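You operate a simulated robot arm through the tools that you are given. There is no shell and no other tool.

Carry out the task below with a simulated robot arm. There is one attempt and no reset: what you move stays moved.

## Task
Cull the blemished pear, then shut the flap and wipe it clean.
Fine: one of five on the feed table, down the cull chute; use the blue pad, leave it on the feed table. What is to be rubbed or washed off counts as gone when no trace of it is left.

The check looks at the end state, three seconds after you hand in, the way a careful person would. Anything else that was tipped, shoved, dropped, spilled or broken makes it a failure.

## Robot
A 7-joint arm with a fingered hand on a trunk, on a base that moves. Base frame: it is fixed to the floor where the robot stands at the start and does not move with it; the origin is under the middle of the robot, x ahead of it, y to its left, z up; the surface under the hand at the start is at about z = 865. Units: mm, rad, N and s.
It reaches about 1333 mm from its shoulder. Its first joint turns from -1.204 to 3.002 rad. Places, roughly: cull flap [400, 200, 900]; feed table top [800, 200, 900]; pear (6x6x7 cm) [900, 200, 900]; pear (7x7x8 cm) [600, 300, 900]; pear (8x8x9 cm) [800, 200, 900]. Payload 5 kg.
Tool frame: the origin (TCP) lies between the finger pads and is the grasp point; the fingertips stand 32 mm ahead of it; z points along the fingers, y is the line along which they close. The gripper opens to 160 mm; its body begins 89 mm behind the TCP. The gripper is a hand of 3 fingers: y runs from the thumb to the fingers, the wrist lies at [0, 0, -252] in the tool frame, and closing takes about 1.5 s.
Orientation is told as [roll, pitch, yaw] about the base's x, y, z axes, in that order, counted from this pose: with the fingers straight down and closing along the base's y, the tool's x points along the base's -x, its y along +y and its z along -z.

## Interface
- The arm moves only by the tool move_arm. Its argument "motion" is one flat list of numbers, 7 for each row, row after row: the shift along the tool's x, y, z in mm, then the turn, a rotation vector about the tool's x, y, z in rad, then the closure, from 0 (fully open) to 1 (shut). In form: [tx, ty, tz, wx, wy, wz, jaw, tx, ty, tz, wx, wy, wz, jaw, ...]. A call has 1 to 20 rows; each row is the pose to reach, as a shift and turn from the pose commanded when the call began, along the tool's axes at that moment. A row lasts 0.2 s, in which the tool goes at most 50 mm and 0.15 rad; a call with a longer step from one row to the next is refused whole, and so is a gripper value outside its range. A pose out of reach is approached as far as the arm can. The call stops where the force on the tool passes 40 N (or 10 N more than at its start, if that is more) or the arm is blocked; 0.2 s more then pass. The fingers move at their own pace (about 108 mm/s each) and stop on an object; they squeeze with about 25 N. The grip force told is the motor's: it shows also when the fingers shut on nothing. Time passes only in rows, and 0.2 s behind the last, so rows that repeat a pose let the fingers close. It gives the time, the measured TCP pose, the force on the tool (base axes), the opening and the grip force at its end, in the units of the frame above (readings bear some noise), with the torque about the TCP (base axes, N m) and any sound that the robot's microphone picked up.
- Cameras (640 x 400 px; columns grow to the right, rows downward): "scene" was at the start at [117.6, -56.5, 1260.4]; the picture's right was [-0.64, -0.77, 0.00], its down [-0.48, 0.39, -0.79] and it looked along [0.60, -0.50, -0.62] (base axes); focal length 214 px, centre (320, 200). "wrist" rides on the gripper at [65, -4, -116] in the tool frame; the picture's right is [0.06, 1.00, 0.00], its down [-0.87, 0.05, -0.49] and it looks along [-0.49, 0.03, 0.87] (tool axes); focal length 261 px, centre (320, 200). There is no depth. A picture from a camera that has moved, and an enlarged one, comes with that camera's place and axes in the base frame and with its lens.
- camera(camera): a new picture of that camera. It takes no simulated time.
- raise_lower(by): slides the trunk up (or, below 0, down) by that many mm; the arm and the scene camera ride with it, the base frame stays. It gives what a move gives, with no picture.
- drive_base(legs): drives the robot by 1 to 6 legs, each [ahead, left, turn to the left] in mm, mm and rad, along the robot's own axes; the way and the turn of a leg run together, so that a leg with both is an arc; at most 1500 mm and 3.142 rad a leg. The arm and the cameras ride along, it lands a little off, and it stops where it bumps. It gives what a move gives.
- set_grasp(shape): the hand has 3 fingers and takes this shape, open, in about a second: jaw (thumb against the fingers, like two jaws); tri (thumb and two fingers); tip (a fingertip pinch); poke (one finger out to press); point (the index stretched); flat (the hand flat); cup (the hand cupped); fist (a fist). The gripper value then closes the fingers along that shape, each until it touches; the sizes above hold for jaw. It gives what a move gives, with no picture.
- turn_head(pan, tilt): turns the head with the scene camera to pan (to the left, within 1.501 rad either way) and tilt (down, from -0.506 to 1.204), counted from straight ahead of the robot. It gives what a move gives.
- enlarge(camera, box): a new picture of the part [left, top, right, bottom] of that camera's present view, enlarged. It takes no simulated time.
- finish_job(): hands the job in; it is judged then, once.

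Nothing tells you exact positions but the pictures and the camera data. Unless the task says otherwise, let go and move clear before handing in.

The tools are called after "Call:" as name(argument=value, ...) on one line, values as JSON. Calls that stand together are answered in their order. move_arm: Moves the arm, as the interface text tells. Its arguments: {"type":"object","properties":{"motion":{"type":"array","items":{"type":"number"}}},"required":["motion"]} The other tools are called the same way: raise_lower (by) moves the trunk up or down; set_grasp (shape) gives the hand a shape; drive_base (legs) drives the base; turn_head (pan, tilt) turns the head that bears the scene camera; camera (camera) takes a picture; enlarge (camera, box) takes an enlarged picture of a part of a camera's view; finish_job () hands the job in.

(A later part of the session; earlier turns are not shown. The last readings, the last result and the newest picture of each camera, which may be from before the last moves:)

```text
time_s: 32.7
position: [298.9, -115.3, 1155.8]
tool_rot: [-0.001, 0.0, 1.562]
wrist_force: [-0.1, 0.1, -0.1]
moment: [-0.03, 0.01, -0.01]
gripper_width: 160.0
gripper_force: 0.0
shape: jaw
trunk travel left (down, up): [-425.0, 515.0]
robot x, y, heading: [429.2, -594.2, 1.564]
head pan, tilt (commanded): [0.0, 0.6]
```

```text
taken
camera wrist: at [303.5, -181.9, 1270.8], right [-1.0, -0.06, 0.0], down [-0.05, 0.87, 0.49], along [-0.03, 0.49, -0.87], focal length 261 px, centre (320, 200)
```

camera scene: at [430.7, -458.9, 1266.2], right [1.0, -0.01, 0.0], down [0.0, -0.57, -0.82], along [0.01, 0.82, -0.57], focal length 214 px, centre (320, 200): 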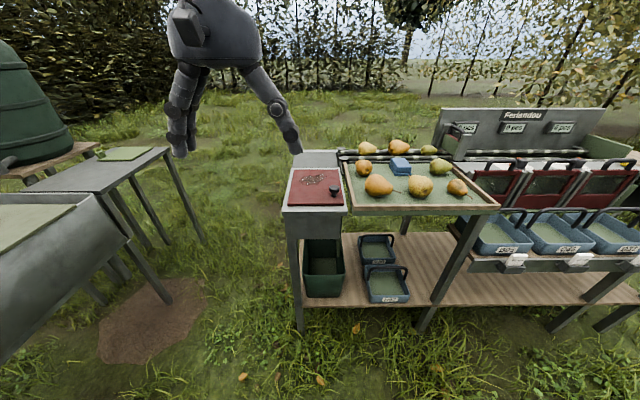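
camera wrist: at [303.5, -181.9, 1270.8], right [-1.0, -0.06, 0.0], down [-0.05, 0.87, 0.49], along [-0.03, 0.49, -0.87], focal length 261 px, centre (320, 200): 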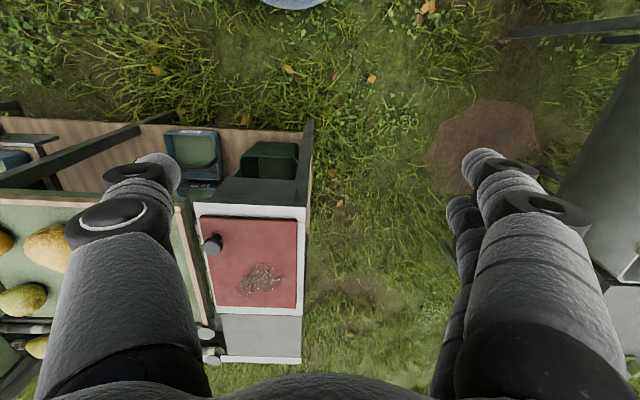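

I now stand on the right side of the bench with the flap, tray and pears in plain view, and the flap's hinge edge at the left. I'll zoom in on the flap and chute bin.

Call:
enlarge(camera="scene", box=[270, 140, 398, 220])

Call:
enlarge(camera="scene", box=[270, 190, 430, 310])

Call:
enlarge(camera="scene", box=[350, 130, 510, 220])

```text
5.00 times, centred on (334, 180) of scene
camera zoom: at [430.7, -458.9, 1266.2], right [1.0, -0.01, 0.0], down [0.0, -0.57, -0.82], along [0.01, 0.82, -0.57], focal length 1072 px, centre (250, 300)
```

zoom: 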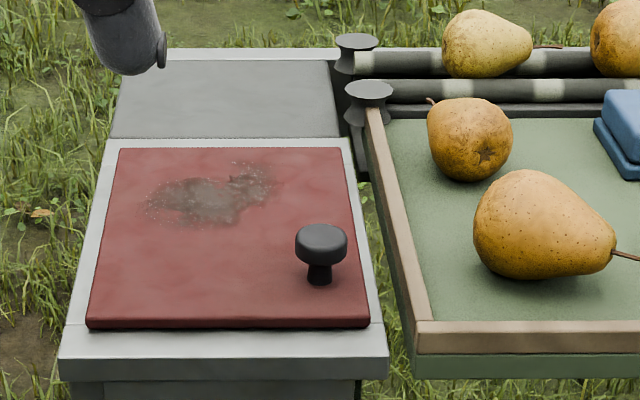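

```text
3.33 times, centred on (350, 250) of scene
camera zoom: at [430.7, -458.9, 1266.2], right [1.0, -0.01, 0.0], down [0.0, -0.57, -0.82], along [0.01, 0.82, -0.57], focal length 715 px, centre (220, 33)
```

zoom: 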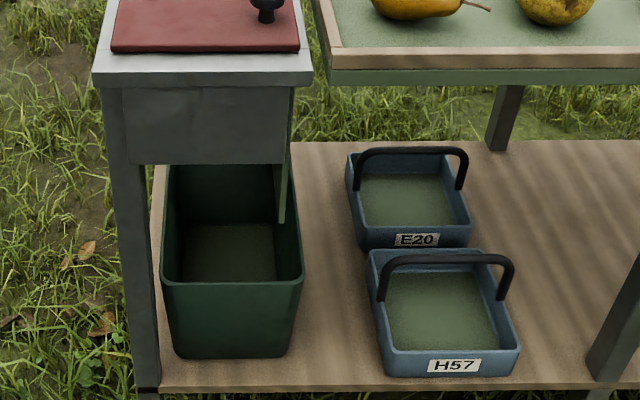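

```text
4.00 times, centred on (430, 175) of scene
camera zoom: at [430.7, -458.9, 1266.2], right [1.0, -0.01, 0.0], down [0.0, -0.57, -0.82], along [0.01, 0.82, -0.57], focal length 858 px, centre (-120, 300)
```

zoom: 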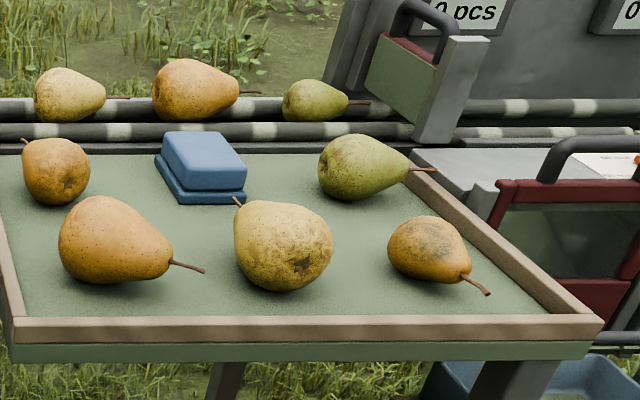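

The flap is a thin red plate with the bin below its chute. The hand must swing toward the hinge side as the flap opens, so I'll shift the base to the near-right corner of the bench, facing it diagonally, which leaves room for the wrist.

Call:
drive_base(legs=[[0, 0, -0.764], [-208, 467, 0]])

Call:
turn_head(pan=0.2, tilt=0.7)

Call:
camera(camera="scene")

Call:
camera(camera="wrist")

```text
time_s: 37.7
position: [185.7, 15.9, 1154.0]
tool_rot: [-0.003, 0.0, 0.801]
wrist_force: [-0.1, 0.8, 0.4]
moment: [-0.02, -0.01, 0.0]
gripper_width: 160.0
gripper_force: 0.1
shape: jaw
trunk travel left (down, up): [-425.0, 515.0]
robot x, y, heading: [-54.3, -422.3, 0.804]
head pan, tilt (commanded): [0.0, 0.6]
```

```text
time_s: 38.4
position: [185.4, 16.7, 1155.0]
tool_rot: [0.0, -0.001, 0.801]
wrist_force: [-0.4, 0.0, 0.3]
moment: [0.0, 0.0, -0.01]
gripper_width: 159.9
gripper_force: 0.0
shape: jaw
trunk travel left (down, up): [-425.0, 515.0]
robot x, y, heading: [-52.2, -420.1, 0.802]
head pan, tilt (commanded): [0.201, 0.7]
```

```text
taken
camera scene: at [29.9, -313.3, 1257.6], right [0.84, -0.54, 0.0], down [-0.35, -0.54, -0.77], along [0.41, 0.64, -0.64], focal length 214 px, centre (320, 200)
```

scene: 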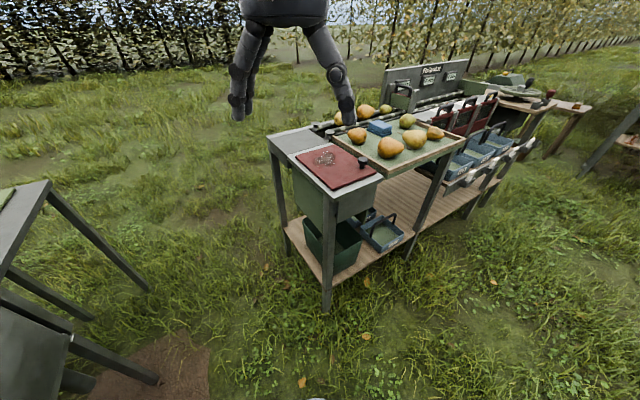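

```text
taken
camera wrist: at [144.3, -33.9, 1270.8], right [-0.76, 0.65, 0.0], down [0.57, 0.66, 0.49], along [0.32, 0.37, -0.87], focal length 261 px, centre (320, 200)
```

wrist: 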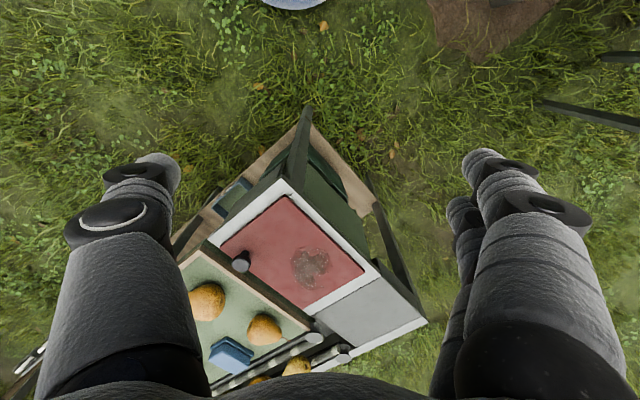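

From this corner the wrist has room. I'll bring the hand over the knob, fingers part-closed so they stay clear of the tray, and tilt it for a dry run of the opening arc above the closed flap.

Call:
move_arm(motion=[-28, -14, 15, 0, 0, -0.077, 0.2, -56, -27, 31, 0, 0, -0.154, 0.4, -84, -41, 46, 0, 0, -0.231, 0.6, -112, -55, 62, 0, 0, -0.308, 0.6, -140, -68, 78, 0, 0, -0.385, 0.6, -168, -82, 93, 0, 0, -0.462, 0.6, -196, -96, 109, 0, 0, -0.539, 0.6, -224, -109, 124, 0, 0, -0.616, 0.6, -252, -123, 140, 0, 0, -0.693, 0.6, -280, -137, 155, 0, 0, -0.77, 0.6])

Call:
move_arm(motion=[0, 0, 0, 0, -0.13, 0, 0.6, 0, 0, 0, 0, -0.26, 0, 0.6, 0, 0, 0, 0, -0.39, 0, 0.6, 0, 0, 0, 0, -0.524, 0, 0.6])

Call:
camera(camera="scene")

Call:
camera(camera="wrist")

```text
time_s: 40.6
position: [482.0, 124.2, 1000.4]
tool_rot: [-0.001, -0.001, 1.572]
wrist_force: [0.0, -1.2, -0.2]
moment: [0.01, 0.0, 0.01]
gripper_width: 64.5
gripper_force: 0.1
shape: jaw
trunk travel left (down, up): [-425.0, 515.0]
robot x, y, heading: [-50.5, -419.1, 0.805]
head pan, tilt (commanded): [0.201, 0.7]
```

```text
time_s: 41.6
position: [480.4, 121.5, 1001.4]
tool_rot: [0.002, -0.526, 1.57]
wrist_force: [1.1, -1.0, 0.1]
moment: [0.04, 0.04, 0.01]
gripper_width: 64.4
gripper_force: 0.1
shape: jaw
trunk travel left (down, up): [-425.0, 515.0]
robot x, y, heading: [-52.2, -419.6, 0.803]
head pan, tilt (commanded): [0.201, 0.7]
```

```text
taken
camera scene: at [30.7, -313.6, 1257.6], right [0.84, -0.54, 0.0], down [-0.35, -0.54, -0.76], along [0.41, 0.64, -0.64], focal length 214 px, centre (320, 200)
```

scene: 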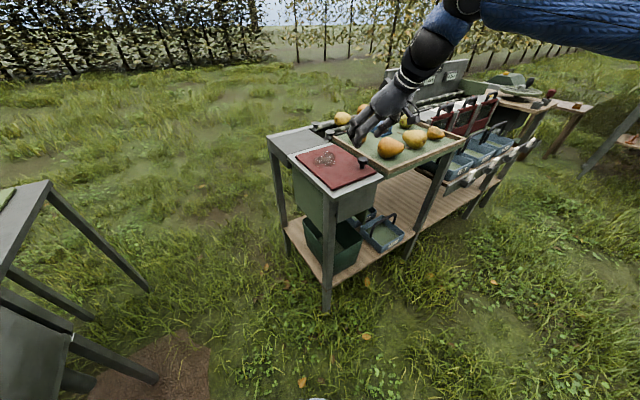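

```text
taken
camera wrist: at [484.6, 7.3, 1067.7], right [-1.0, -0.05, -0.03], down [-0.05, 0.51, 0.86], along [-0.03, 0.86, -0.51], focal length 261 px, centre (320, 200)
```

wrist: 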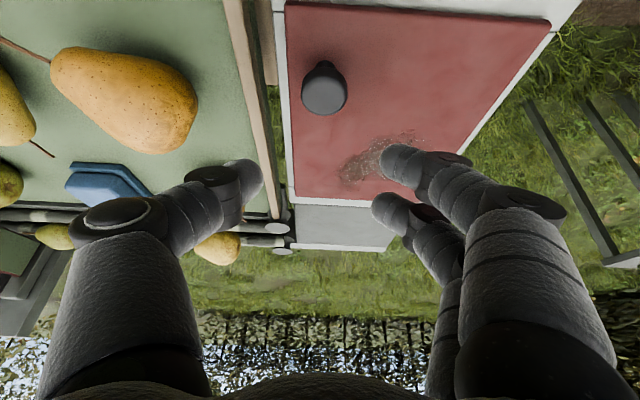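

The tilted pose is reached comfortably and the knob lies below the fingers. Now the dry run of the opening arc, about 100 mm above the real one, to verify the wrist can follow.

Call:
move_arm(motion=[-9.1, 5.5, -15.8, 0.108, 0, -0.0625, 0.6, -17.8, 13.3, -30.7, 0.2165, 0, -0.125, 0.6, -25.9, 23.1, -44.9, 0.325, 0, -0.1875, 0.6, -33.4, 34.9, -57.8, 0.433, 0, -0.25, 0.6, -40, 48.5, -69.3, 0.541, 0, -0.3125, 0.6, -45.8, 63.6, -79.2, 0.6495, 0, -0.375, 0.6, -50.5, 80, -87.5, 0.758, 0, -0.4375, 0.6, -54.2, 97.5, -93.9, 0.866, 0, -0.5, 0.6, -56.8, 115.8, -98.4, 0.974, 0, -0.5625, 0.6, -58.3, 134.5, -100.9, 1.0825, 0, -0.625, 0.6, -58.5, 153.5, -101.3, 1.191, 0, -0.6875, 0.6, -57.6, 172.4, -99.7, 1.299, 0, -0.75, 0.6, -55.5, 190.9, -96, 1.407, 0, -0.8125, 0.6, -52.2, 208.8, -90.4, 1.5155, 0, -0.875, 0.6, -47.9, 225.7, -82.9, 1.624, 0, -0.9375, 0.6])

Call:
camera(camera="scene")

Call:
camera(camera="wrist")

```text
time_s: 45.0
position: [372.4, 108.8, 1235.3]
tool_rot: [-1.687, 0.057, 2.121]
wrist_force: [-0.2, -0.3, 0.2]
moment: [0.0, 0.01, 0.05]
gripper_width: 64.3
gripper_force: 0.2
shape: jaw
out of reach, approached as far as the arm can: row 13, 14, 15
trunk travel left (down, up): [-425.0, 515.0]
robot x, y, heading: [-51.6, -419.8, 0.802]
head pan, tilt (commanded): [0.201, 0.7]
stopped in row 15: the arm was blocked; the commanded pose is now the measured one
```

```text
taken
camera scene: at [30.2, -313.1, 1258.3], right [0.84, -0.54, 0.0], down [-0.34, -0.54, -0.77], along [0.42, 0.65, -0.64], focal length 214 px, centre (320, 200)
```

scene: 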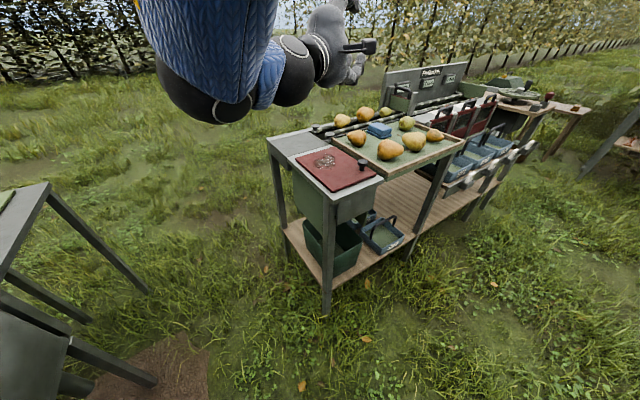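

```text
taken
camera wrist: at [308.9, -8.1, 1229.8], right [0.16, -0.04, -0.99], down [-0.86, 0.48, -0.16], along [0.48, 0.88, 0.04], focal length 261 px, centre (320, 200)
```

wrist: 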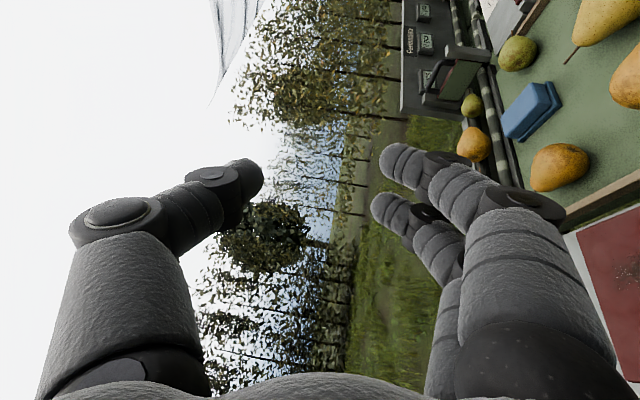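

The wrist follows the arc up to about 86°, then runs out. I'll return the hand to a safe high pose, and look behind the robot to see whether a better base position is possible.

Call:
turn_head(pan=1.5, tilt=0.75)

Call:
camera(camera="scene")

Call:
turn_head(pan=-1.5, tilt=0.75)

Call:
camera(camera="scene")

```text
time_s: 46.5
position: [370.5, 109.4, 1237.3]
tool_rot: [-1.694, 0.06, 2.124]
wrist_force: [0.0, -0.6, 0.3]
moment: [0.02, 0.0, -0.01]
gripper_width: 64.1
gripper_force: 0.0
shape: jaw
trunk travel left (down, up): [-425.0, 515.0]
robot x, y, heading: [-47.3, -420.8, 0.802]
head pan, tilt (commanded): [1.499, 0.75]
```

```text
taken
camera scene: at [-71.3, -323.0, 1253.3], right [0.75, 0.67, 0.0], down [0.45, -0.51, -0.73], along [-0.49, 0.55, -0.68], focal length 214 px, centre (320, 200)
```

scene: 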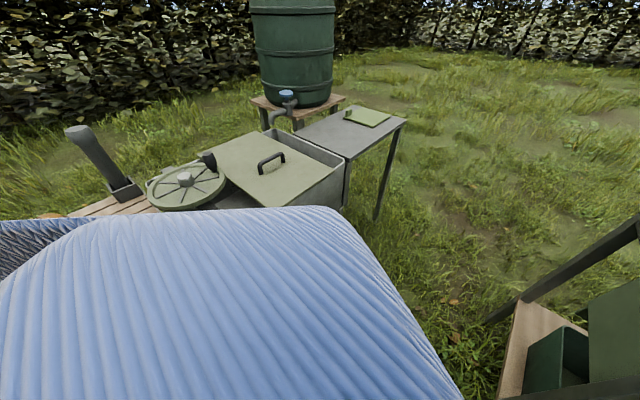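

```text
time_s: 49.1
position: [371.7, 108.7, 1236.7]
tool_rot: [-1.691, 0.061, 2.123]
wrist_force: [0.9, 0.6, 0.3]
moment: [-0.02, 0.0, -0.02]
gripper_width: 64.1
gripper_force: 0.0
shape: jaw
trunk travel left (down, up): [-425.0, 515.0]
robot x, y, heading: [-49.5, -420.5, 0.801]
head pan, tilt (commanded): [-1.499, 0.75]
```

```text
taken
camera scene: at [27.1, -314.7, 1252.4], right [0.85, -0.52, 0.0], down [-0.36, -0.59, -0.72], along [0.38, 0.62, -0.69], focal length 214 px, centre (320, 200)
```

scene: 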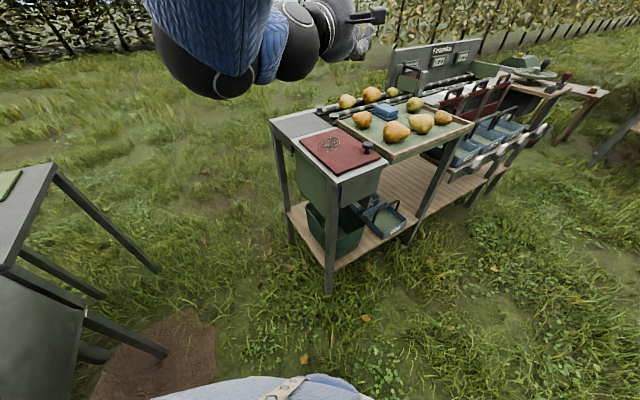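

Basin and wheel tables block the space behind, and the folded arm also came close to the head. I'll turn the head back, undo the arc, and take a base spot a bit farther from the bench.

Call:
turn_head(pan=0.2, tilt=0.7)

Call:
move_arm(motion=[3.2, 12.5, 6.8, -0.1207, 0.0016, 0.0749, 0.6, 6.4, 25, 13.6, -0.2413, 0.003, 0.1498, 0.6, 9.6, 37.6, 20.4, -0.362, 0.005, 0.2248, 0.6, 12.8, 50.2, 27.2, -0.4827, 0.006, 0.2997, 0.6, 16, 62.7, 34, -0.6033, 0.008, 0.3746, 0.6, 19.2, 75.2, 40.8, -0.724, 0.0095, 0.4495, 0.6, 22.4, 87.8, 47.6, -0.8447, 0.011, 0.5244, 0.6, 25.6, 100.3, 54.4, -0.9653, 0.0127, 0.5993, 0.6, 28.8, 112.9, 61.2, -1.086, 0.014, 0.6743, 0.6, 32, 125.4, 68, -1.2067, 0.016, 0.7492, 0.6, 35.2, 138, 74.8, -1.3273, 0.0174, 0.8241, 0.6, 38.4, 150.5, 81.6, -1.448, 0.019, 0.899, 0.6])

Call:
camera(camera="scene")

```text
time_s: 50.8
position: [370.8, 108.7, 1235.5]
tool_rot: [-1.691, 0.061, 2.123]
wrist_force: [-0.5, 0.4, 0.2]
moment: [0.02, -0.03, -0.03]
gripper_width: 64.2
gripper_force: 0.1
shape: jaw
trunk travel left (down, up): [-425.0, 515.0]
robot x, y, heading: [-51.6, -417.6, 0.803]
head pan, tilt (commanded): [0.201, 0.7]
```

```text
time_s: 53.4
position: [480.5, 121.8, 1099.2]
tool_rot: [0.002, -0.557, 1.557]
wrist_force: [-0.5, -0.3, -0.4]
moment: [0.02, -0.01, 0.03]
gripper_width: 63.9
gripper_force: 0.0
shape: jaw
trunk travel left (down, up): [-425.0, 515.0]
robot x, y, heading: [-51.2, -419.2, 0.801]
head pan, tilt (commanded): [0.201, 0.7]
```

```text
taken
camera scene: at [31.0, -313.2, 1257.4], right [0.84, -0.54, 0.0], down [-0.35, -0.54, -0.76], along [0.41, 0.64, -0.64], focal length 214 px, centre (320, 200)
```

scene: 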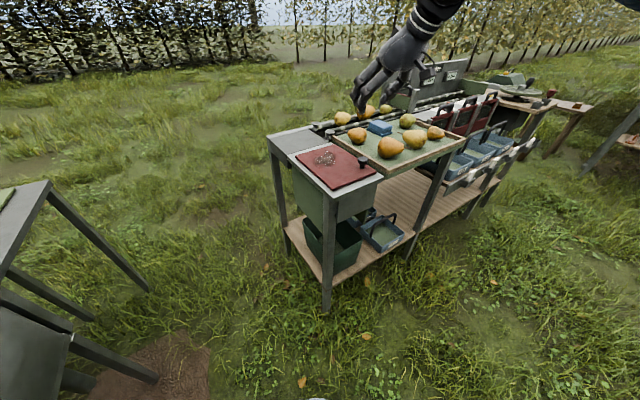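

The hand is back above the knob area. I'll move the base a little back and to the right, turning slightly left, to leave the arm more room.

Call:
drive_base(legs=[[-88, -226, 0], [0, 0, 0.2]])

```text
time_s: 56.0
position: [462.0, -4.2, 1099.3]
tool_rot: [-0.001, -0.558, 1.759]
wrist_force: [-0.5, 0.4, 0.7]
moment: [-0.02, 0.0, -0.02]
gripper_width: 63.7
gripper_force: 0.1
shape: jaw
trunk travel left (down, up): [-425.0, 515.0]
robot x, y, heading: [49.1, -638.2, 1.0]
head pan, tilt (commanded): [0.201, 0.7]
```

Call:
move_arm(motion=[-13.6, -9.8, 34.7, 0.025, 0, 0.04, 0.6, -27.3, -19.6, 69.5, 0.05, 0, 0.08, 0.6, -40.9, -29.3, 104.2, 0.075, 0, 0.12, 0.6, -54.5, -39.1, 138.9, 0.0995, 0, 0.159, 0.6])

Call:
move_arm(motion=[0, 0, 0, 0, -0.07, 0, 0.6, 0, 0, 0, 0, -0.14, 0, 0.6])

Call:
camera(camera="scene")

```text
time_s: 57.0
position: [479.8, 121.8, 1009.4]
tool_rot: [-0.003, -0.558, 1.571]
wrist_force: [0.2, -0.1, -0.1]
moment: [-0.04, -0.02, 0.01]
gripper_width: 64.5
gripper_force: 0.1
shape: jaw
trunk travel left (down, up): [-425.0, 515.0]
robot x, y, heading: [51.0, -643.0, 1.002]
head pan, tilt (commanded): [0.201, 0.7]
```

```text
time_s: 57.6
position: [478.8, 121.1, 1008.8]
tool_rot: [-0.002, -0.696, 1.574]
wrist_force: [0.7, -0.3, -0.6]
moment: [-0.02, 0.01, -0.02]
gripper_width: 63.8
gripper_force: 0.1
shape: jaw
trunk travel left (down, up): [-425.0, 515.0]
robot x, y, heading: [48.2, -641.3, 1.0]
head pan, tilt (commanded): [0.201, 0.7]
```

```text
taken
camera scene: at [108.6, -520.2, 1257.6], right [0.93, -0.36, 0.0], down [-0.23, -0.6, -0.76], along [0.27, 0.71, -0.64], focal length 214 px, centre (320, 200)
```

scene: 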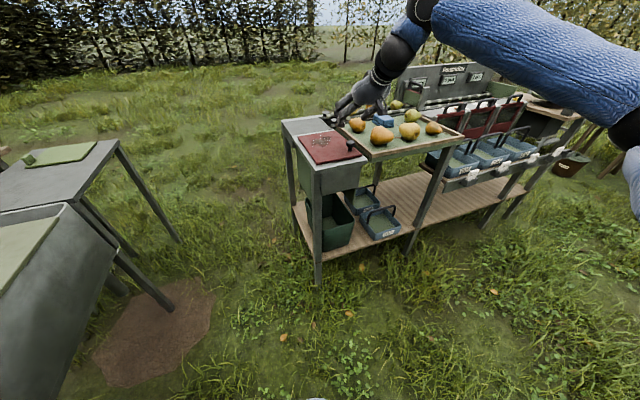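

The arm now comes in from the right with the elbow well out. I'll lower to just above the knob and repeat the dry-run arc with the new stance.

Call:
move_arm(motion=[14, 0, 17, 0, 0, 0, 0.6, 28, 0, 34, 0, 0, 0, 0.6])

Call:
move_arm(motion=[-11.6, 6.8, -13.9, 0.0958, 0, -0.0804, 0.6, -22.6, 15.7, -27, 0.1915, 0, -0.1608, 0.6, -32.9, 26.8, -39.1, 0.2873, 0, -0.2411, 0.6, -42.1, 39.7, -50.1, 0.383, 0, -0.3215, 0.6, -50.2, 54.3, -59.8, 0.4788, 0, -0.4019, 0.6, -57.1, 70.4, -68, 0.5745, 0, -0.4823, 0.6, -62.6, 87.6, -74.6, 0.6703, 0, -0.5626, 0.6, -66.7, 105.9, -79.5, 0.766, 0, -0.643, 0.6, -69.4, 124.8, -82.7, 0.8618, 0, -0.7234, 0.6, -70.5, 144, -84, 0.9575, 0, -0.8038, 0.6, -70.1, 163.3, -83.5, 1.0533, 0, -0.8841, 0.6, -68, 182.4, -81, 1.149, 0, -0.9645, 0.6, -64.6, 200.9, -76.9, 1.2448, 0, -1.0449, 0.6, -59.5, 218.7, -70.9, 1.3405, 0, -1.1253, 0.6])

Call:
camera(camera="scene")

```text
time_s: 58.2
position: [480.7, 120.9, 966.9]
tool_rot: [-0.002, -0.696, 1.574]
wrist_force: [0.2, 0.5, -0.1]
moment: [0.03, -0.01, 0.03]
gripper_width: 63.9
gripper_force: 0.0
shape: jaw
trunk travel left (down, up): [-425.0, 515.0]
robot x, y, heading: [48.9, -635.6, 1.004]
head pan, tilt (commanded): [0.201, 0.7]
```

```text
time_s: 60.8
position: [411.0, 109.9, 1113.0]
tool_rot: [-1.418, -0.151, 2.187]
wrist_force: [0.4, -0.7, 0.4]
moment: [0.02, 0.0, 0.01]
gripper_width: 64.1
gripper_force: 0.1
shape: jaw
out of reach, approached as far as the arm can: row 12, 13
trunk travel left (down, up): [-425.0, 515.0]
robot x, y, heading: [53.1, -639.2, 1.003]
head pan, tilt (commanded): [0.201, 0.7]
stopped in row 13: the arm was blocked; the commanded pose is now the measured one
```

```text
taken
camera scene: at [109.6, -520.6, 1257.5], right [0.93, -0.36, 0.0], down [-0.23, -0.6, -0.76], along [0.28, 0.71, -0.64], focal length 214 px, centre (320, 200)
```

scene: 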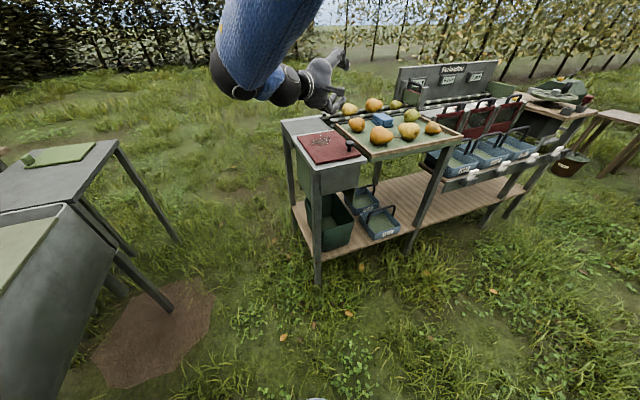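

The arc stalls again near 80–86°, apparently from a wrist limit rather than contact (forces are nil). I'll probe which direction is limiting by moving in small steps in free air here.

Call:
move_arm(motion=[-19, 18.8, -20.8, 0, 0, 0, 0.6, -38, 37.5, -41.7, 0, 0, 0, 0.6, -57, 56.3, -62.5, 0, 0, 0, 0.6, -57, 56.3, -62.5, 0, 0, 0, 0.6])

Call:
camera(camera="scene")

```text
time_s: 61.6
position: [409.1, 109.6, 1108.8]
tool_rot: [-1.344, -0.243, 2.096]
wrist_force: [-0.4, 0.0, 0.0]
moment: [-0.04, -0.01, 0.02]
gripper_width: 64.1
gripper_force: 0.0
shape: jaw
out of reach, approached as far as the arm can: row 3, 4
trunk travel left (down, up): [-425.0, 515.0]
robot x, y, heading: [49.2, -643.6, 0.999]
head pan, tilt (commanded): [0.201, 0.7]
stopped in row 4: the arm was blocked; the commanded pose is now the measured one
```

```text
taken
camera scene: at [110.0, -520.7, 1257.5], right [0.93, -0.36, 0.0], down [-0.23, -0.6, -0.76], along [0.28, 0.71, -0.64], focal length 214 px, centre (320, 200)
```

scene: 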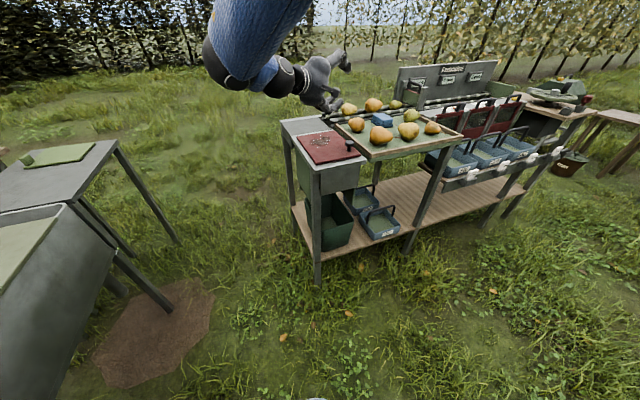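

The arm blocks with no tool force — its upper part is folding against the robot itself here. From the bench's left side the right arm's shoulder would lie on the hinge side, which suits this swing much better, so I'll unwind to a neutral carry pose first.

Call:
move_arm(motion=[2.3, -3.2, 6.1, -0.105, 0.011, 0.067, 0.6, 4.5, -6.3, 12.3, -0.21, 0.0225, 0.134, 0.6, 6.8, -9.5, 18.4, -0.315, 0.034, 0.2, 0.6, 9.1, -12.6, 24.6, -0.42, 0.045, 0.268, 0.6, 11.4, -15.8, 30.7, -0.525, 0.056, 0.335, 0.6, 13.6, -19, 36.8, -0.63, 0.0675, 0.401, 0.6, 15.9, -22.1, 43, -0.735, 0.079, 0.468, 0.6, 18.2, -25.3, 49.1, -0.84, 0.09, 0.535, 0.6, 20.4, -28.4, 55.3, -0.945, 0.101, 0.602, 0.6, 22.7, -31.6, 61.4, -1.05, 0.1125, 0.669, 0.6])

Call:
camera(camera="scene")

```text
time_s: 63.8
position: [478.7, 121.3, 1120.7]
tool_rot: [-0.008, -0.566, 1.489]
wrist_force: [0.3, -0.4, 0.2]
moment: [0.0, 0.02, -0.02]
gripper_width: 64.0
gripper_force: 0.0
shape: jaw
trunk travel left (down, up): [-425.0, 515.0]
robot x, y, heading: [53.4, -641.2, 0.999]
head pan, tilt (commanded): [0.201, 0.7]
```

```text
taken
camera scene: at [110.3, -520.4, 1257.5], right [0.93, -0.36, 0.0], down [-0.23, -0.6, -0.76], along [0.28, 0.71, -0.64], focal length 214 px, centre (320, 200)
```

scene: 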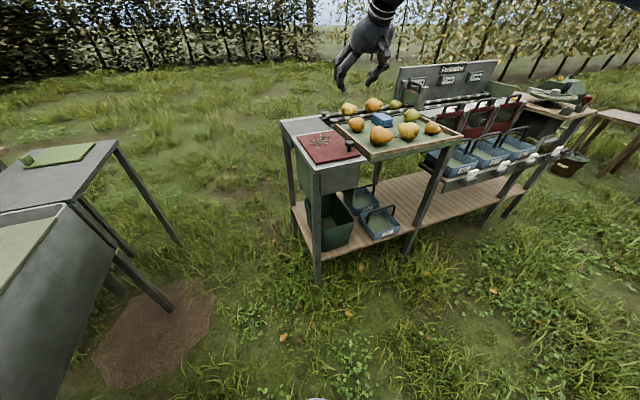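

Call:
move_arm(motion=[22.7, 27.4, -21.3, 0, 0.113, 0, 0.6, 45.4, 54.8, -42.5, 0, 0.226, 0, 0.6, 68, 82.2, -63.8, 0, 0.34, 0, 0.6, 90.7, 109.6, -85, 0, 0.453, 0, 0.6, 113.4, 137, -106.3, 0, 0.566, 0, 0.6])

Call:
move_arm(motion=[31.4, 23.5, -2, 0, 0, 0.098, 0.6, 62.8, 47, -4, 0, 0, 0.196, 0.6, 94.3, 70.6, -6, 0, 0, 0.293, 0.6, 125.7, 94, -8, 0, 0, 0.391, 0.6, 157.1, 117.6, -10, 0, 0, 0.489, 0.6])

Call:
camera(camera="scene")

```text
time_s: 65.0
position: [325.6, -19.1, 1149.1]
tool_rot: [-0.012, 0.001, 1.486]
wrist_force: [-0.7, -0.2, 0.4]
moment: [0.08, -0.07, 0.0]
gripper_width: 64.1
gripper_force: 0.1
shape: jaw
trunk travel left (down, up): [-425.0, 515.0]
robot x, y, heading: [50.3, -636.9, 1.0]
head pan, tilt (commanded): [0.201, 0.7]
```

```text
time_s: 66.2
position: [197.9, -165.6, 1158.3]
tool_rot: [-0.008, -0.004, 0.994]
wrist_force: [1.0, 0.1, 1.0]
moment: [0.04, -0.04, 0.0]
gripper_width: 64.2
gripper_force: 0.0
shape: jaw
trunk travel left (down, up): [-425.0, 515.0]
robot x, y, heading: [52.0, -643.2, 1.002]
head pan, tilt (commanded): [0.201, 0.7]
```

```text
taken
camera scene: at [108.9, -521.0, 1257.7], right [0.93, -0.36, 0.0], down [-0.23, -0.6, -0.77], along [0.28, 0.71, -0.64], focal length 214 px, centre (320, 200)
```

scene: 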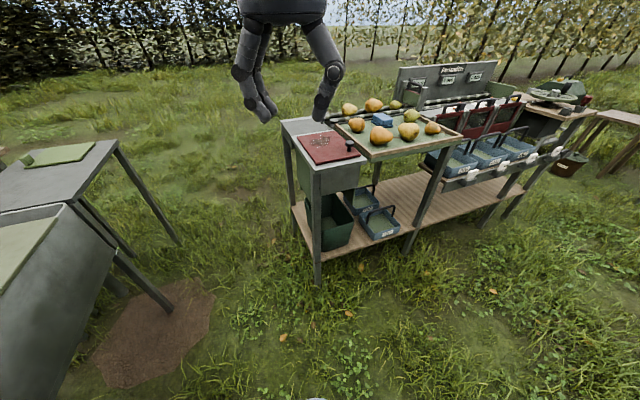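

The hand is in a neutral carry pose. I'll drive through the known-free strip in front of the bench to its left side, with the hand riding high.

Call:
drive_base(legs=[[0, 0, -1.0], [-91, 341, 0], [0, 300, 0]])

Call:
turn_head(pan=1.2, tilt=0.7)

Call:
camera(camera="scene")

```text
time_s: 72.7
position: [429.9, 147.8, 1158.6]
tool_rot: [-0.009, -0.004, 0.005]
wrist_force: [-0.5, 0.8, 0.9]
moment: [-0.05, -0.02, 0.04]
gripper_width: 64.2
gripper_force: 0.1
shape: jaw
trunk travel left (down, up): [-425.0, 515.0]
robot x, y, heading: [-46.9, 8.6, 0.008]
head pan, tilt (commanded): [0.201, 0.7]
```

```text
time_s: 74.0
position: [430.1, 146.8, 1157.6]
tool_rot: [-0.01, -0.003, 0.006]
wrist_force: [-0.1, -0.8, -0.3]
moment: [0.03, -0.01, 0.0]
gripper_width: 64.3
gripper_force: 0.0
shape: jaw
trunk travel left (down, up): [-425.0, 515.0]
robot x, y, heading: [-43.5, 11.1, 0.005]
head pan, tilt (commanded): [1.201, 0.7]
```

```text
taken
camera scene: at [33.7, 87.6, 1257.6], right [0.93, -0.35, 0.0], down [-0.23, -0.6, -0.76], along [0.27, 0.72, -0.64], focal length 214 px, centre (320, 200)
```

scene: 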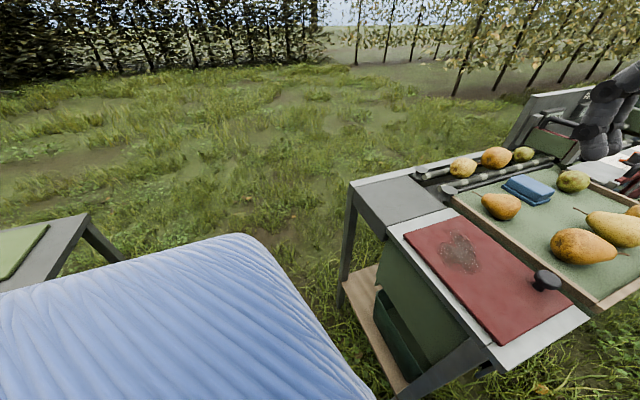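

The way on the left is open grass. Continuing to the left side of the bench and turning to face it.

Call:
drive_base(legs=[[0, 990, 0], [195, 0, 0], [0, 0, -1.575]])

Call:
turn_head(pan=0.3, tilt=0.65)

Call:
camera(camera="scene")

```text
time_s: 84.1
position: [268.7, 513.0, 1158.0]
tool_rot: [-0.01, -0.003, -1.58]
wrist_force: [0.3, 0.4, -1.0]
moment: [0.03, 0.01, 0.01]
gripper_width: 64.2
gripper_force: 0.0
shape: jaw
trunk travel left (down, up): [-425.0, 515.0]
robot x, y, heading: [138.2, 994.9, -1.579]
head pan, tilt (commanded): [1.201, 0.7]
```

```text
time_s: 85.3
position: [268.9, 513.3, 1157.5]
tool_rot: [-0.007, -0.004, -1.579]
wrist_force: [0.3, 0.0, 0.6]
moment: [0.01, 0.03, 0.02]
gripper_width: 64.3
gripper_force: 0.0
shape: jaw
trunk travel left (down, up): [-425.0, 515.0]
robot x, y, heading: [135.5, 996.9, -1.573]
head pan, tilt (commanded): [0.3, 0.649]
```

```text
taken
camera scene: at [163.7, 858.5, 1261.9], right [-0.96, -0.29, 0.0], down [-0.18, 0.58, -0.8], along [0.23, -0.76, -0.6], focal length 214 px, centre (320, 200)
```

scene: 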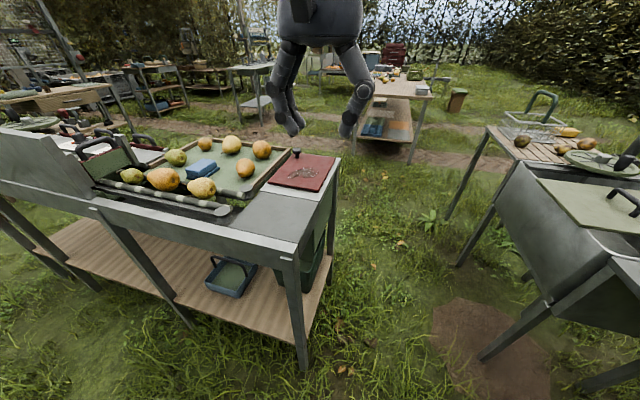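

I'm now at the bench's left side; the flap and knob are across to my right. I'll bring the hand over the knob, tilt it, and repeat the dry-run arc from here.

Call:
move_arm(motion=[-36.8, 21.2, 15.7, 0, 0, 0, 0.6, -73.6, 42.4, 31.4, 0, 0, 0, 0.6, -110.4, 63.6, 47.1, 0, 0, 0, 0.6, -147.2, 84.8, 62.8, 0, 0, 0, 0.6, -184, 106, 78.5, 0, 0, 0, 0.6, -220.8, 127.2, 94.2, 0, 0, 0, 0.6, -257.6, 148.4, 109.9, 0, 0, 0, 0.6, -294.4, 169.6, 125.6, 0, 0, 0, 0.6, -331.2, 190.8, 141.3, 0, 0, 0, 0.6, -368, 212, 157, 0, 0, 0, 0.6])

Call:
move_arm(motion=[0, 0, 0, 0, -0.13, 0, 0.6, 0, 0, 0, 0, -0.26, 0, 0.6, 0, 0, 0, 0, -0.39, 0, 0.6, 0, 0, 0, 0, -0.524, 0, 0.6])

Call:
camera(camera="scene")

Call:
camera(camera="wrist")

```text
time_s: 87.5
position: [450.1, 162.1, 993.4]
tool_rot: [-0.011, -0.004, -1.577]
wrist_force: [0.2, 0.1, 0.5]
moment: [0.03, 0.06, -0.02]
gripper_width: 64.1
gripper_force: 0.1
shape: jaw
out of reach, approached as far as the arm can: row 10
trunk travel left (down, up): [-425.0, 515.0]
robot x, y, heading: [139.8, 993.5, -1.579]
head pan, tilt (commanded): [0.3, 0.649]
```

```text
time_s: 88.5
position: [447.1, 162.6, 996.8]
tool_rot: [-0.007, -0.527, -1.575]
wrist_force: [-1.4, 0.4, 0.4]
moment: [0.0, -0.04, 0.0]
gripper_width: 64.1
gripper_force: 0.1
shape: jaw
trunk travel left (down, up): [-425.0, 515.0]
robot x, y, heading: [139.2, 997.8, -1.577]
head pan, tilt (commanded): [0.3, 0.649]
```

```text
taken
camera scene: at [163.5, 858.4, 1261.9], right [-0.96, -0.29, 0.0], down [-0.18, 0.58, -0.8], along [0.23, -0.76, -0.6], focal length 214 px, centre (320, 200)
```

scene: 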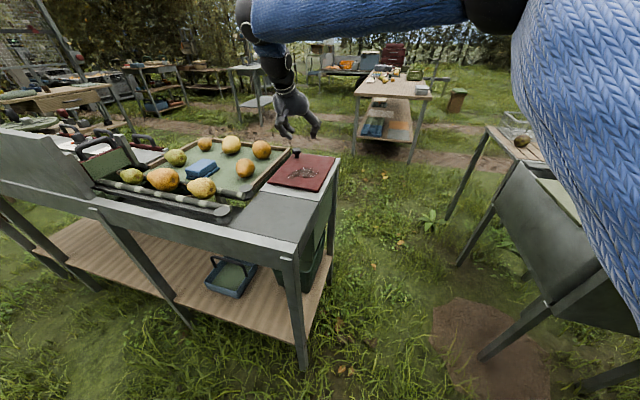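

```text
taken
camera wrist: at [443.9, 276.8, 1063.6], right [1.0, 0.05, -0.04], down [0.06, -0.5, 0.86], along [0.02, -0.86, -0.5], focal length 261 px, centre (320, 200)
```

wrist: 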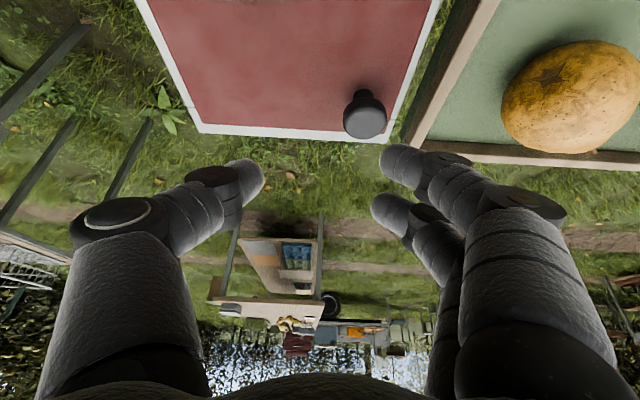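

The reach from here is a bit short (the arm is stretched out). I'll lift the hand, move the base closer to the bench and try again.

Call:
move_arm(motion=[-2, 0, -45, 0, 0, 0, 0.6, -5, 0, -90, 0, 0, 0, 0.6, -8, 0, -134, 0, 0, 0, 0.6])

Call:
drive_base(legs=[[80, 95, 0]])

Call:
camera(camera="scene")

```text
time_s: 89.3
position: [448.6, 225.4, 1117.6]
tool_rot: [-0.01, -0.529, -1.574]
wrist_force: [0.8, 0.7, -0.2]
moment: [0.0, 0.01, -0.03]
gripper_width: 63.9
gripper_force: 0.0
shape: jaw
trunk travel left (down, up): [-425.0, 515.0]
robot x, y, heading: [136.0, 996.7, -1.573]
head pan, tilt (commanded): [0.3, 0.649]
```

```text
time_s: 90.6
position: [545.5, 141.7, 1114.3]
tool_rot: [-0.01, -0.525, -1.571]
wrist_force: [0.4, -0.6, -0.3]
moment: [0.02, 0.02, -0.02]
gripper_width: 64.0
gripper_force: 0.0
shape: jaw
trunk travel left (down, up): [-425.0, 515.0]
robot x, y, heading: [233.8, 909.9, -1.574]
head pan, tilt (commanded): [0.3, 0.649]
```

```text
taken
camera scene: at [260.3, 775.0, 1261.7], right [-0.96, -0.29, 0.0], down [-0.18, 0.58, -0.8], along [0.23, -0.76, -0.61], focal length 214 px, centre (320, 200)
```

scene: 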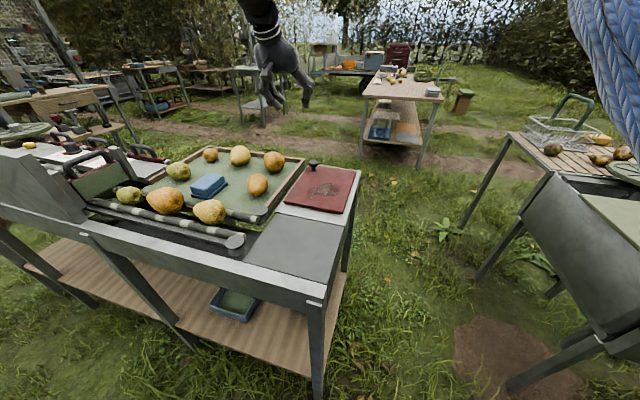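

Call:
move_arm(motion=[17.6, -16.9, 30, 0, 0, 0, 0.6, 35.2, -33.8, 60, 0, 0, 0, 0.6, 52.9, -50.6, 90, 0, 0, 0, 0.6, 70.5, -67.5, 120, 0, 0, 0, 0.6])

Call:
move_arm(motion=[-9.1, -6.8, -15.7, -0.108, 0, 0.0625, 0.6, -17.6, -15.7, -30.5, -0.2165, 0, 0.125, 0.6, -25.6, -26.8, -44.3, -0.325, 0, 0.1875, 0.6, -32.7, -39.7, -56.6, -0.433, 0, 0.25, 0.6, -39.1, -54.3, -67.6, -0.541, 0, 0.3125, 0.6, -44.4, -70.4, -76.9, -0.6495, 0, 0.375, 0.6, -48.7, -87.6, -84.3, -0.758, 0, 0.4375, 0.6, -51.9, -105.9, -89.9, -0.866, 0, 0.5, 0.6, -54, -124.8, -93.4, -0.974, 0, 0.5625, 0.6, -54.9, -144, -95, -1.0825, 0, 0.625, 0.6, -54.5, -163.3, -94.4, -1.191, 0, 0.6875, 0.6, -52.9, -182.4, -91.6, -1.299, 0, 0.75, 0.6, -50.2, -200.9, -86.9, -1.407, 0, 0.8125, 0.6, -46.3, -218.7, -80.2, -1.5155, 0, 0.875, 0.6, -41.4, -235.2, -71.6, -1.624, 0, 0.9375, 0.6])

Call:
camera(camera="scene")

```text
time_s: 91.6
position: [475.0, 143.6, 976.3]
tool_rot: [-0.009, -0.525, -1.574]
wrist_force: [0.2, -0.3, 0.3]
moment: [0.02, 0.0, 0.01]
gripper_width: 63.9
gripper_force: 0.1
shape: jaw
trunk travel left (down, up): [-425.0, 515.0]
robot x, y, heading: [232.9, 912.1, -1.575]
head pan, tilt (commanded): [0.3, 0.649]
```

```text
time_s: 94.8
position: [239.6, 145.7, 1063.0]
tool_rot: [1.834, 0.144, -2.082]
wrist_force: [-0.2, 0.4, -0.1]
moment: [0.03, 0.01, -0.01]
gripper_width: 63.7
gripper_force: 0.1
shape: jaw
trunk travel left (down, up): [-425.0, 515.0]
robot x, y, heading: [232.9, 910.5, -1.576]
head pan, tilt (commanded): [0.3, 0.649]
```

```text
taken
camera scene: at [258.8, 775.9, 1262.0], right [-0.96, -0.29, 0.0], down [-0.18, 0.58, -0.8], along [0.23, -0.76, -0.6], focal length 214 px, centre (320, 200)
```

scene: 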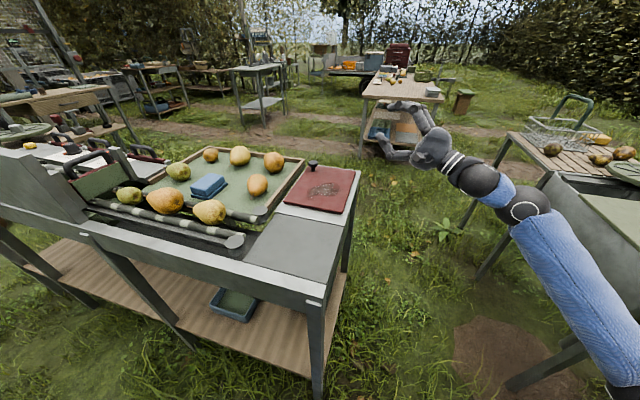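

The whole arc past 100° works from here. I'll reverse it back to above the knob, then descend and grip.

Call:
move_arm(motion=[6.6, -10, 11.5, 0.108, 0, -0.0625, 0.6, 13.3, -19.9, 23, 0.2165, 0, -0.125, 0.6, 19.9, -29.9, 34.5, 0.325, 0, -0.1875, 0.6, 26.6, -39.9, 46, 0.433, 0, -0.25, 0.6, 33.2, -49.9, 57.5, 0.541, 0, -0.3125, 0.6, 39.8, -59.8, 69, 0.6495, 0, -0.375, 0.6, 46.5, -69.8, 80.5, 0.758, 0, -0.4375, 0.6, 53.1, -79.8, 92, 0.866, 0, -0.5, 0.6, 59.8, -89.8, 103.5, 0.974, 0, -0.5625, 0.6, 66.4, -99.7, 115, 1.0825, 0, -0.625, 0.6, 73, -109.7, 126.6, 1.191, 0, -0.6875, 0.6, 79.7, -119.7, 138, 1.299, 0, -0.75, 0.6, 86.3, -129.6, 149.6, 1.407, 0, -0.8125, 0.6, 93, -139.6, 161, 1.5155, 0, -0.875, 0.6, 99.6, -149.6, 172.6, 1.624, 0, -0.9375, 0.6])

Call:
camera(camera="wrist")

Call:
enlarge(camera="scene", box=[220, 120, 380, 220])

```text
time_s: 98.0
position: [474.6, 142.5, 976.6]
tool_rot: [-0.012, -0.526, -1.571]
wrist_force: [0.8, 0.3, 0.5]
moment: [0.02, 0.01, -0.01]
gripper_width: 63.8
gripper_force: 0.0
shape: jaw
trunk travel left (down, up): [-425.0, 515.0]
robot x, y, heading: [234.8, 909.8, -1.576]
head pan, tilt (commanded): [0.3, 0.649]
```

```text
taken
camera wrist: at [472.4, 256.8, 1043.8], right [1.0, 0.05, -0.04], down [0.06, -0.5, 0.86], along [0.02, -0.86, -0.51], focal length 261 px, centre (320, 200)
```

wrist: 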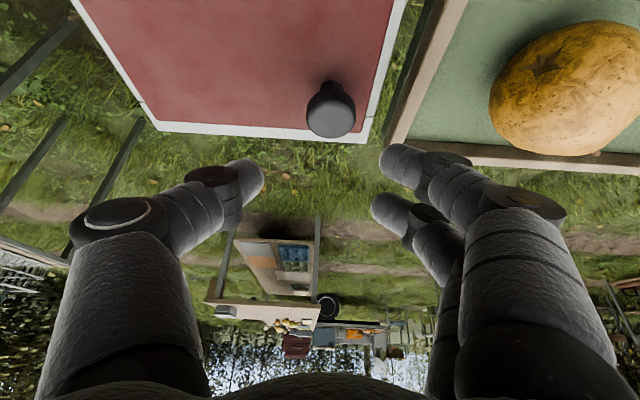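

```text
4.00 times, centred on (300, 170) of scene
camera zoom: at [260.1, 776.6, 1261.9], right [-0.96, -0.29, 0.0], down [-0.18, 0.58, -0.8], along [0.23, -0.76, -0.6], focal length 858 px, centre (400, 320)
```

zoom: 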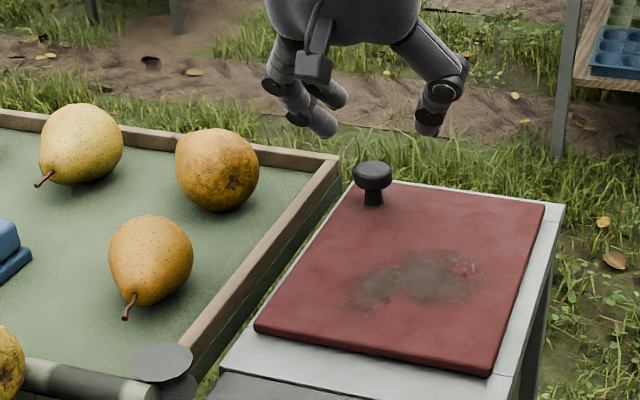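

The knob is at about (479.5, 132) and the hand is aligned, needing +4 mm in x. I'll narrow the fingers slightly so they clear the tray rim, then descend over the knob.

Call:
move_arm(motion=[0, 4.5, 0, 0, 0, 0, 0.68, 8, 4.5, 14, 0, 0, 0, 0.68, 16, 4.5, 28, 0, 0, 0, 0.68, 23, 4.5, 40, 0, 0, 0, 0.68, 27, 4.5, 47, 0, 0, 0, 0.68, 29.8, 4.5, 51.5, 0, 0, 0, 0.68])

Call:
camera(camera="wrist")

Call:
enlarge(camera="scene", box=[250, 130, 378, 210])

```text
time_s: 99.4
position: [479.2, 142.9, 916.5]
tool_rot: [-0.012, -0.528, -1.572]
wrist_force: [1.1, -0.6, -0.3]
moment: [0.0, 0.01, -0.01]
gripper_width: 51.7
gripper_force: 0.2
shape: jaw
trunk travel left (down, up): [-425.0, 515.0]
robot x, y, heading: [233.8, 913.5, -1.579]
head pan, tilt (commanded): [0.3, 0.649]
```

```text
taken
camera wrist: at [476.5, 256.6, 984.4], right [1.0, 0.05, -0.04], down [0.06, -0.5, 0.86], along [0.02, -0.86, -0.51], focal length 261 px, centre (320, 200)
```

wrist: 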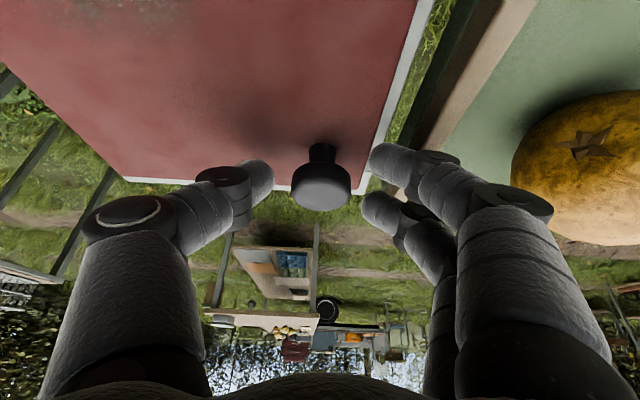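

```text
5.00 times, centred on (314, 170) of scene
camera zoom: at [259.2, 775.9, 1261.9], right [-0.96, -0.29, 0.0], down [-0.18, 0.58, -0.8], along [0.23, -0.76, -0.6], focal length 1072 px, centre (350, 350)
```

zoom: 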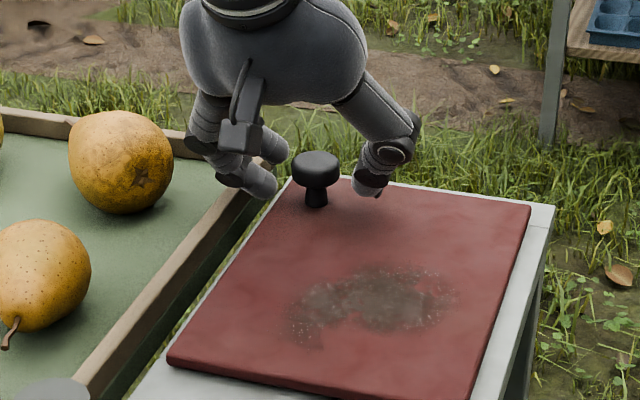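

The knob is centred between thumb and fingers. Closing the grip.

Call:
move_arm(motion=[0, 0, 0, 0, 0, 0, 0.8, 0, 0, 0, 0, 0, 0, 0.9, 0, 0, 0, 0, 0, 0, 1, 0, 0, 0, 0, 0, 0, 1, 0, 0, 0, 0, 0, 0, 1, 0, 0, 0, 0, 0, 0, 1])

Call:
camera(camera="wrist")

```text
time_s: 100.8
position: [479.0, 142.7, 917.2]
tool_rot: [-0.011, -0.526, -1.573]
wrist_force: [-4.8, -1.1, -1.9]
moment: [0.04, 0.25, -0.07]
gripper_width: 20.8
gripper_force: 25.0
shape: jaw
trunk travel left (down, up): [-425.0, 515.0]
robot x, y, heading: [232.0, 912.3, -1.576]
head pan, tilt (commanded): [0.3, 0.649]
```

```text
taken
camera wrist: at [476.0, 256.4, 984.4], right [1.0, 0.05, -0.04], down [0.06, -0.5, 0.86], along [0.02, -0.86, -0.51], focal length 261 px, centre (320, 200)
```

wrist: 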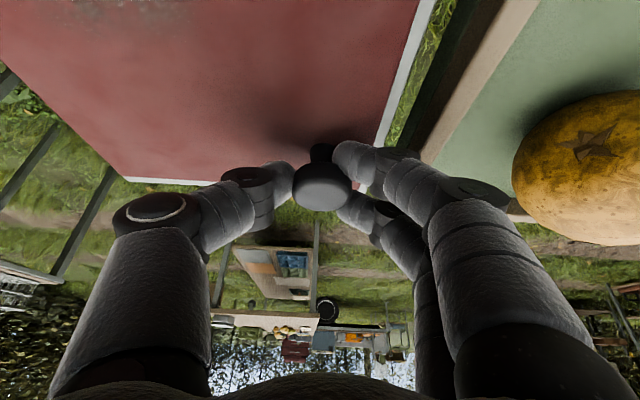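

Gripped. I'll start the opening arc with the first few degrees and check forces.

Call:
move_arm(motion=[-4.6, -3.1, -7.9, -0.054, 0, 0.031, 1, -9.1, -6.8, -15.7, -0.108, 0, 0.0625, 1, -13.5, -11, -23.3, -0.162, 0, 0.0938, 1, -17.6, -15.7, -30.5, -0.2165, 0, 0.125, 1])

Call:
enlarge(camera="scene", box=[220, 100, 380, 220])

```text
time_s: 101.8
position: [462.1, 142.8, 952.0]
tool_rot: [0.28, -0.509, -1.716]
wrist_force: [-7.6, -0.5, -4.3]
moment: [0.01, 0.35, -0.12]
gripper_width: 20.8
gripper_force: 25.1
shape: jaw
trunk travel left (down, up): [-425.0, 515.0]
robot x, y, heading: [232.6, 914.9, -1.575]
head pan, tilt (commanded): [0.3, 0.649]
```

```text
3.33 times, centred on (300, 160) of scene
camera zoom: at [258.7, 775.8, 1261.9], right [-0.96, -0.29, 0.0], down [-0.18, 0.58, -0.8], along [0.23, -0.76, -0.6], focal length 715 px, centre (387, 333)
```

zoom: 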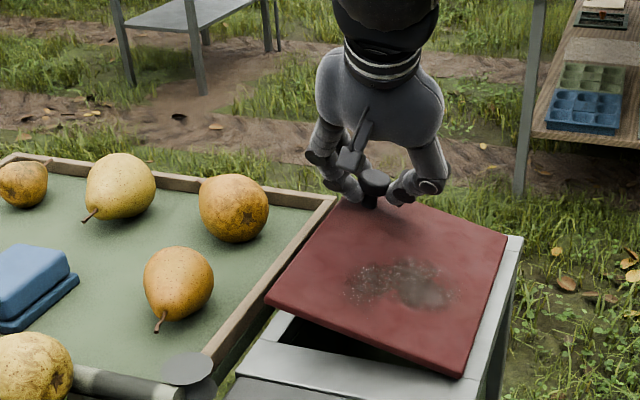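

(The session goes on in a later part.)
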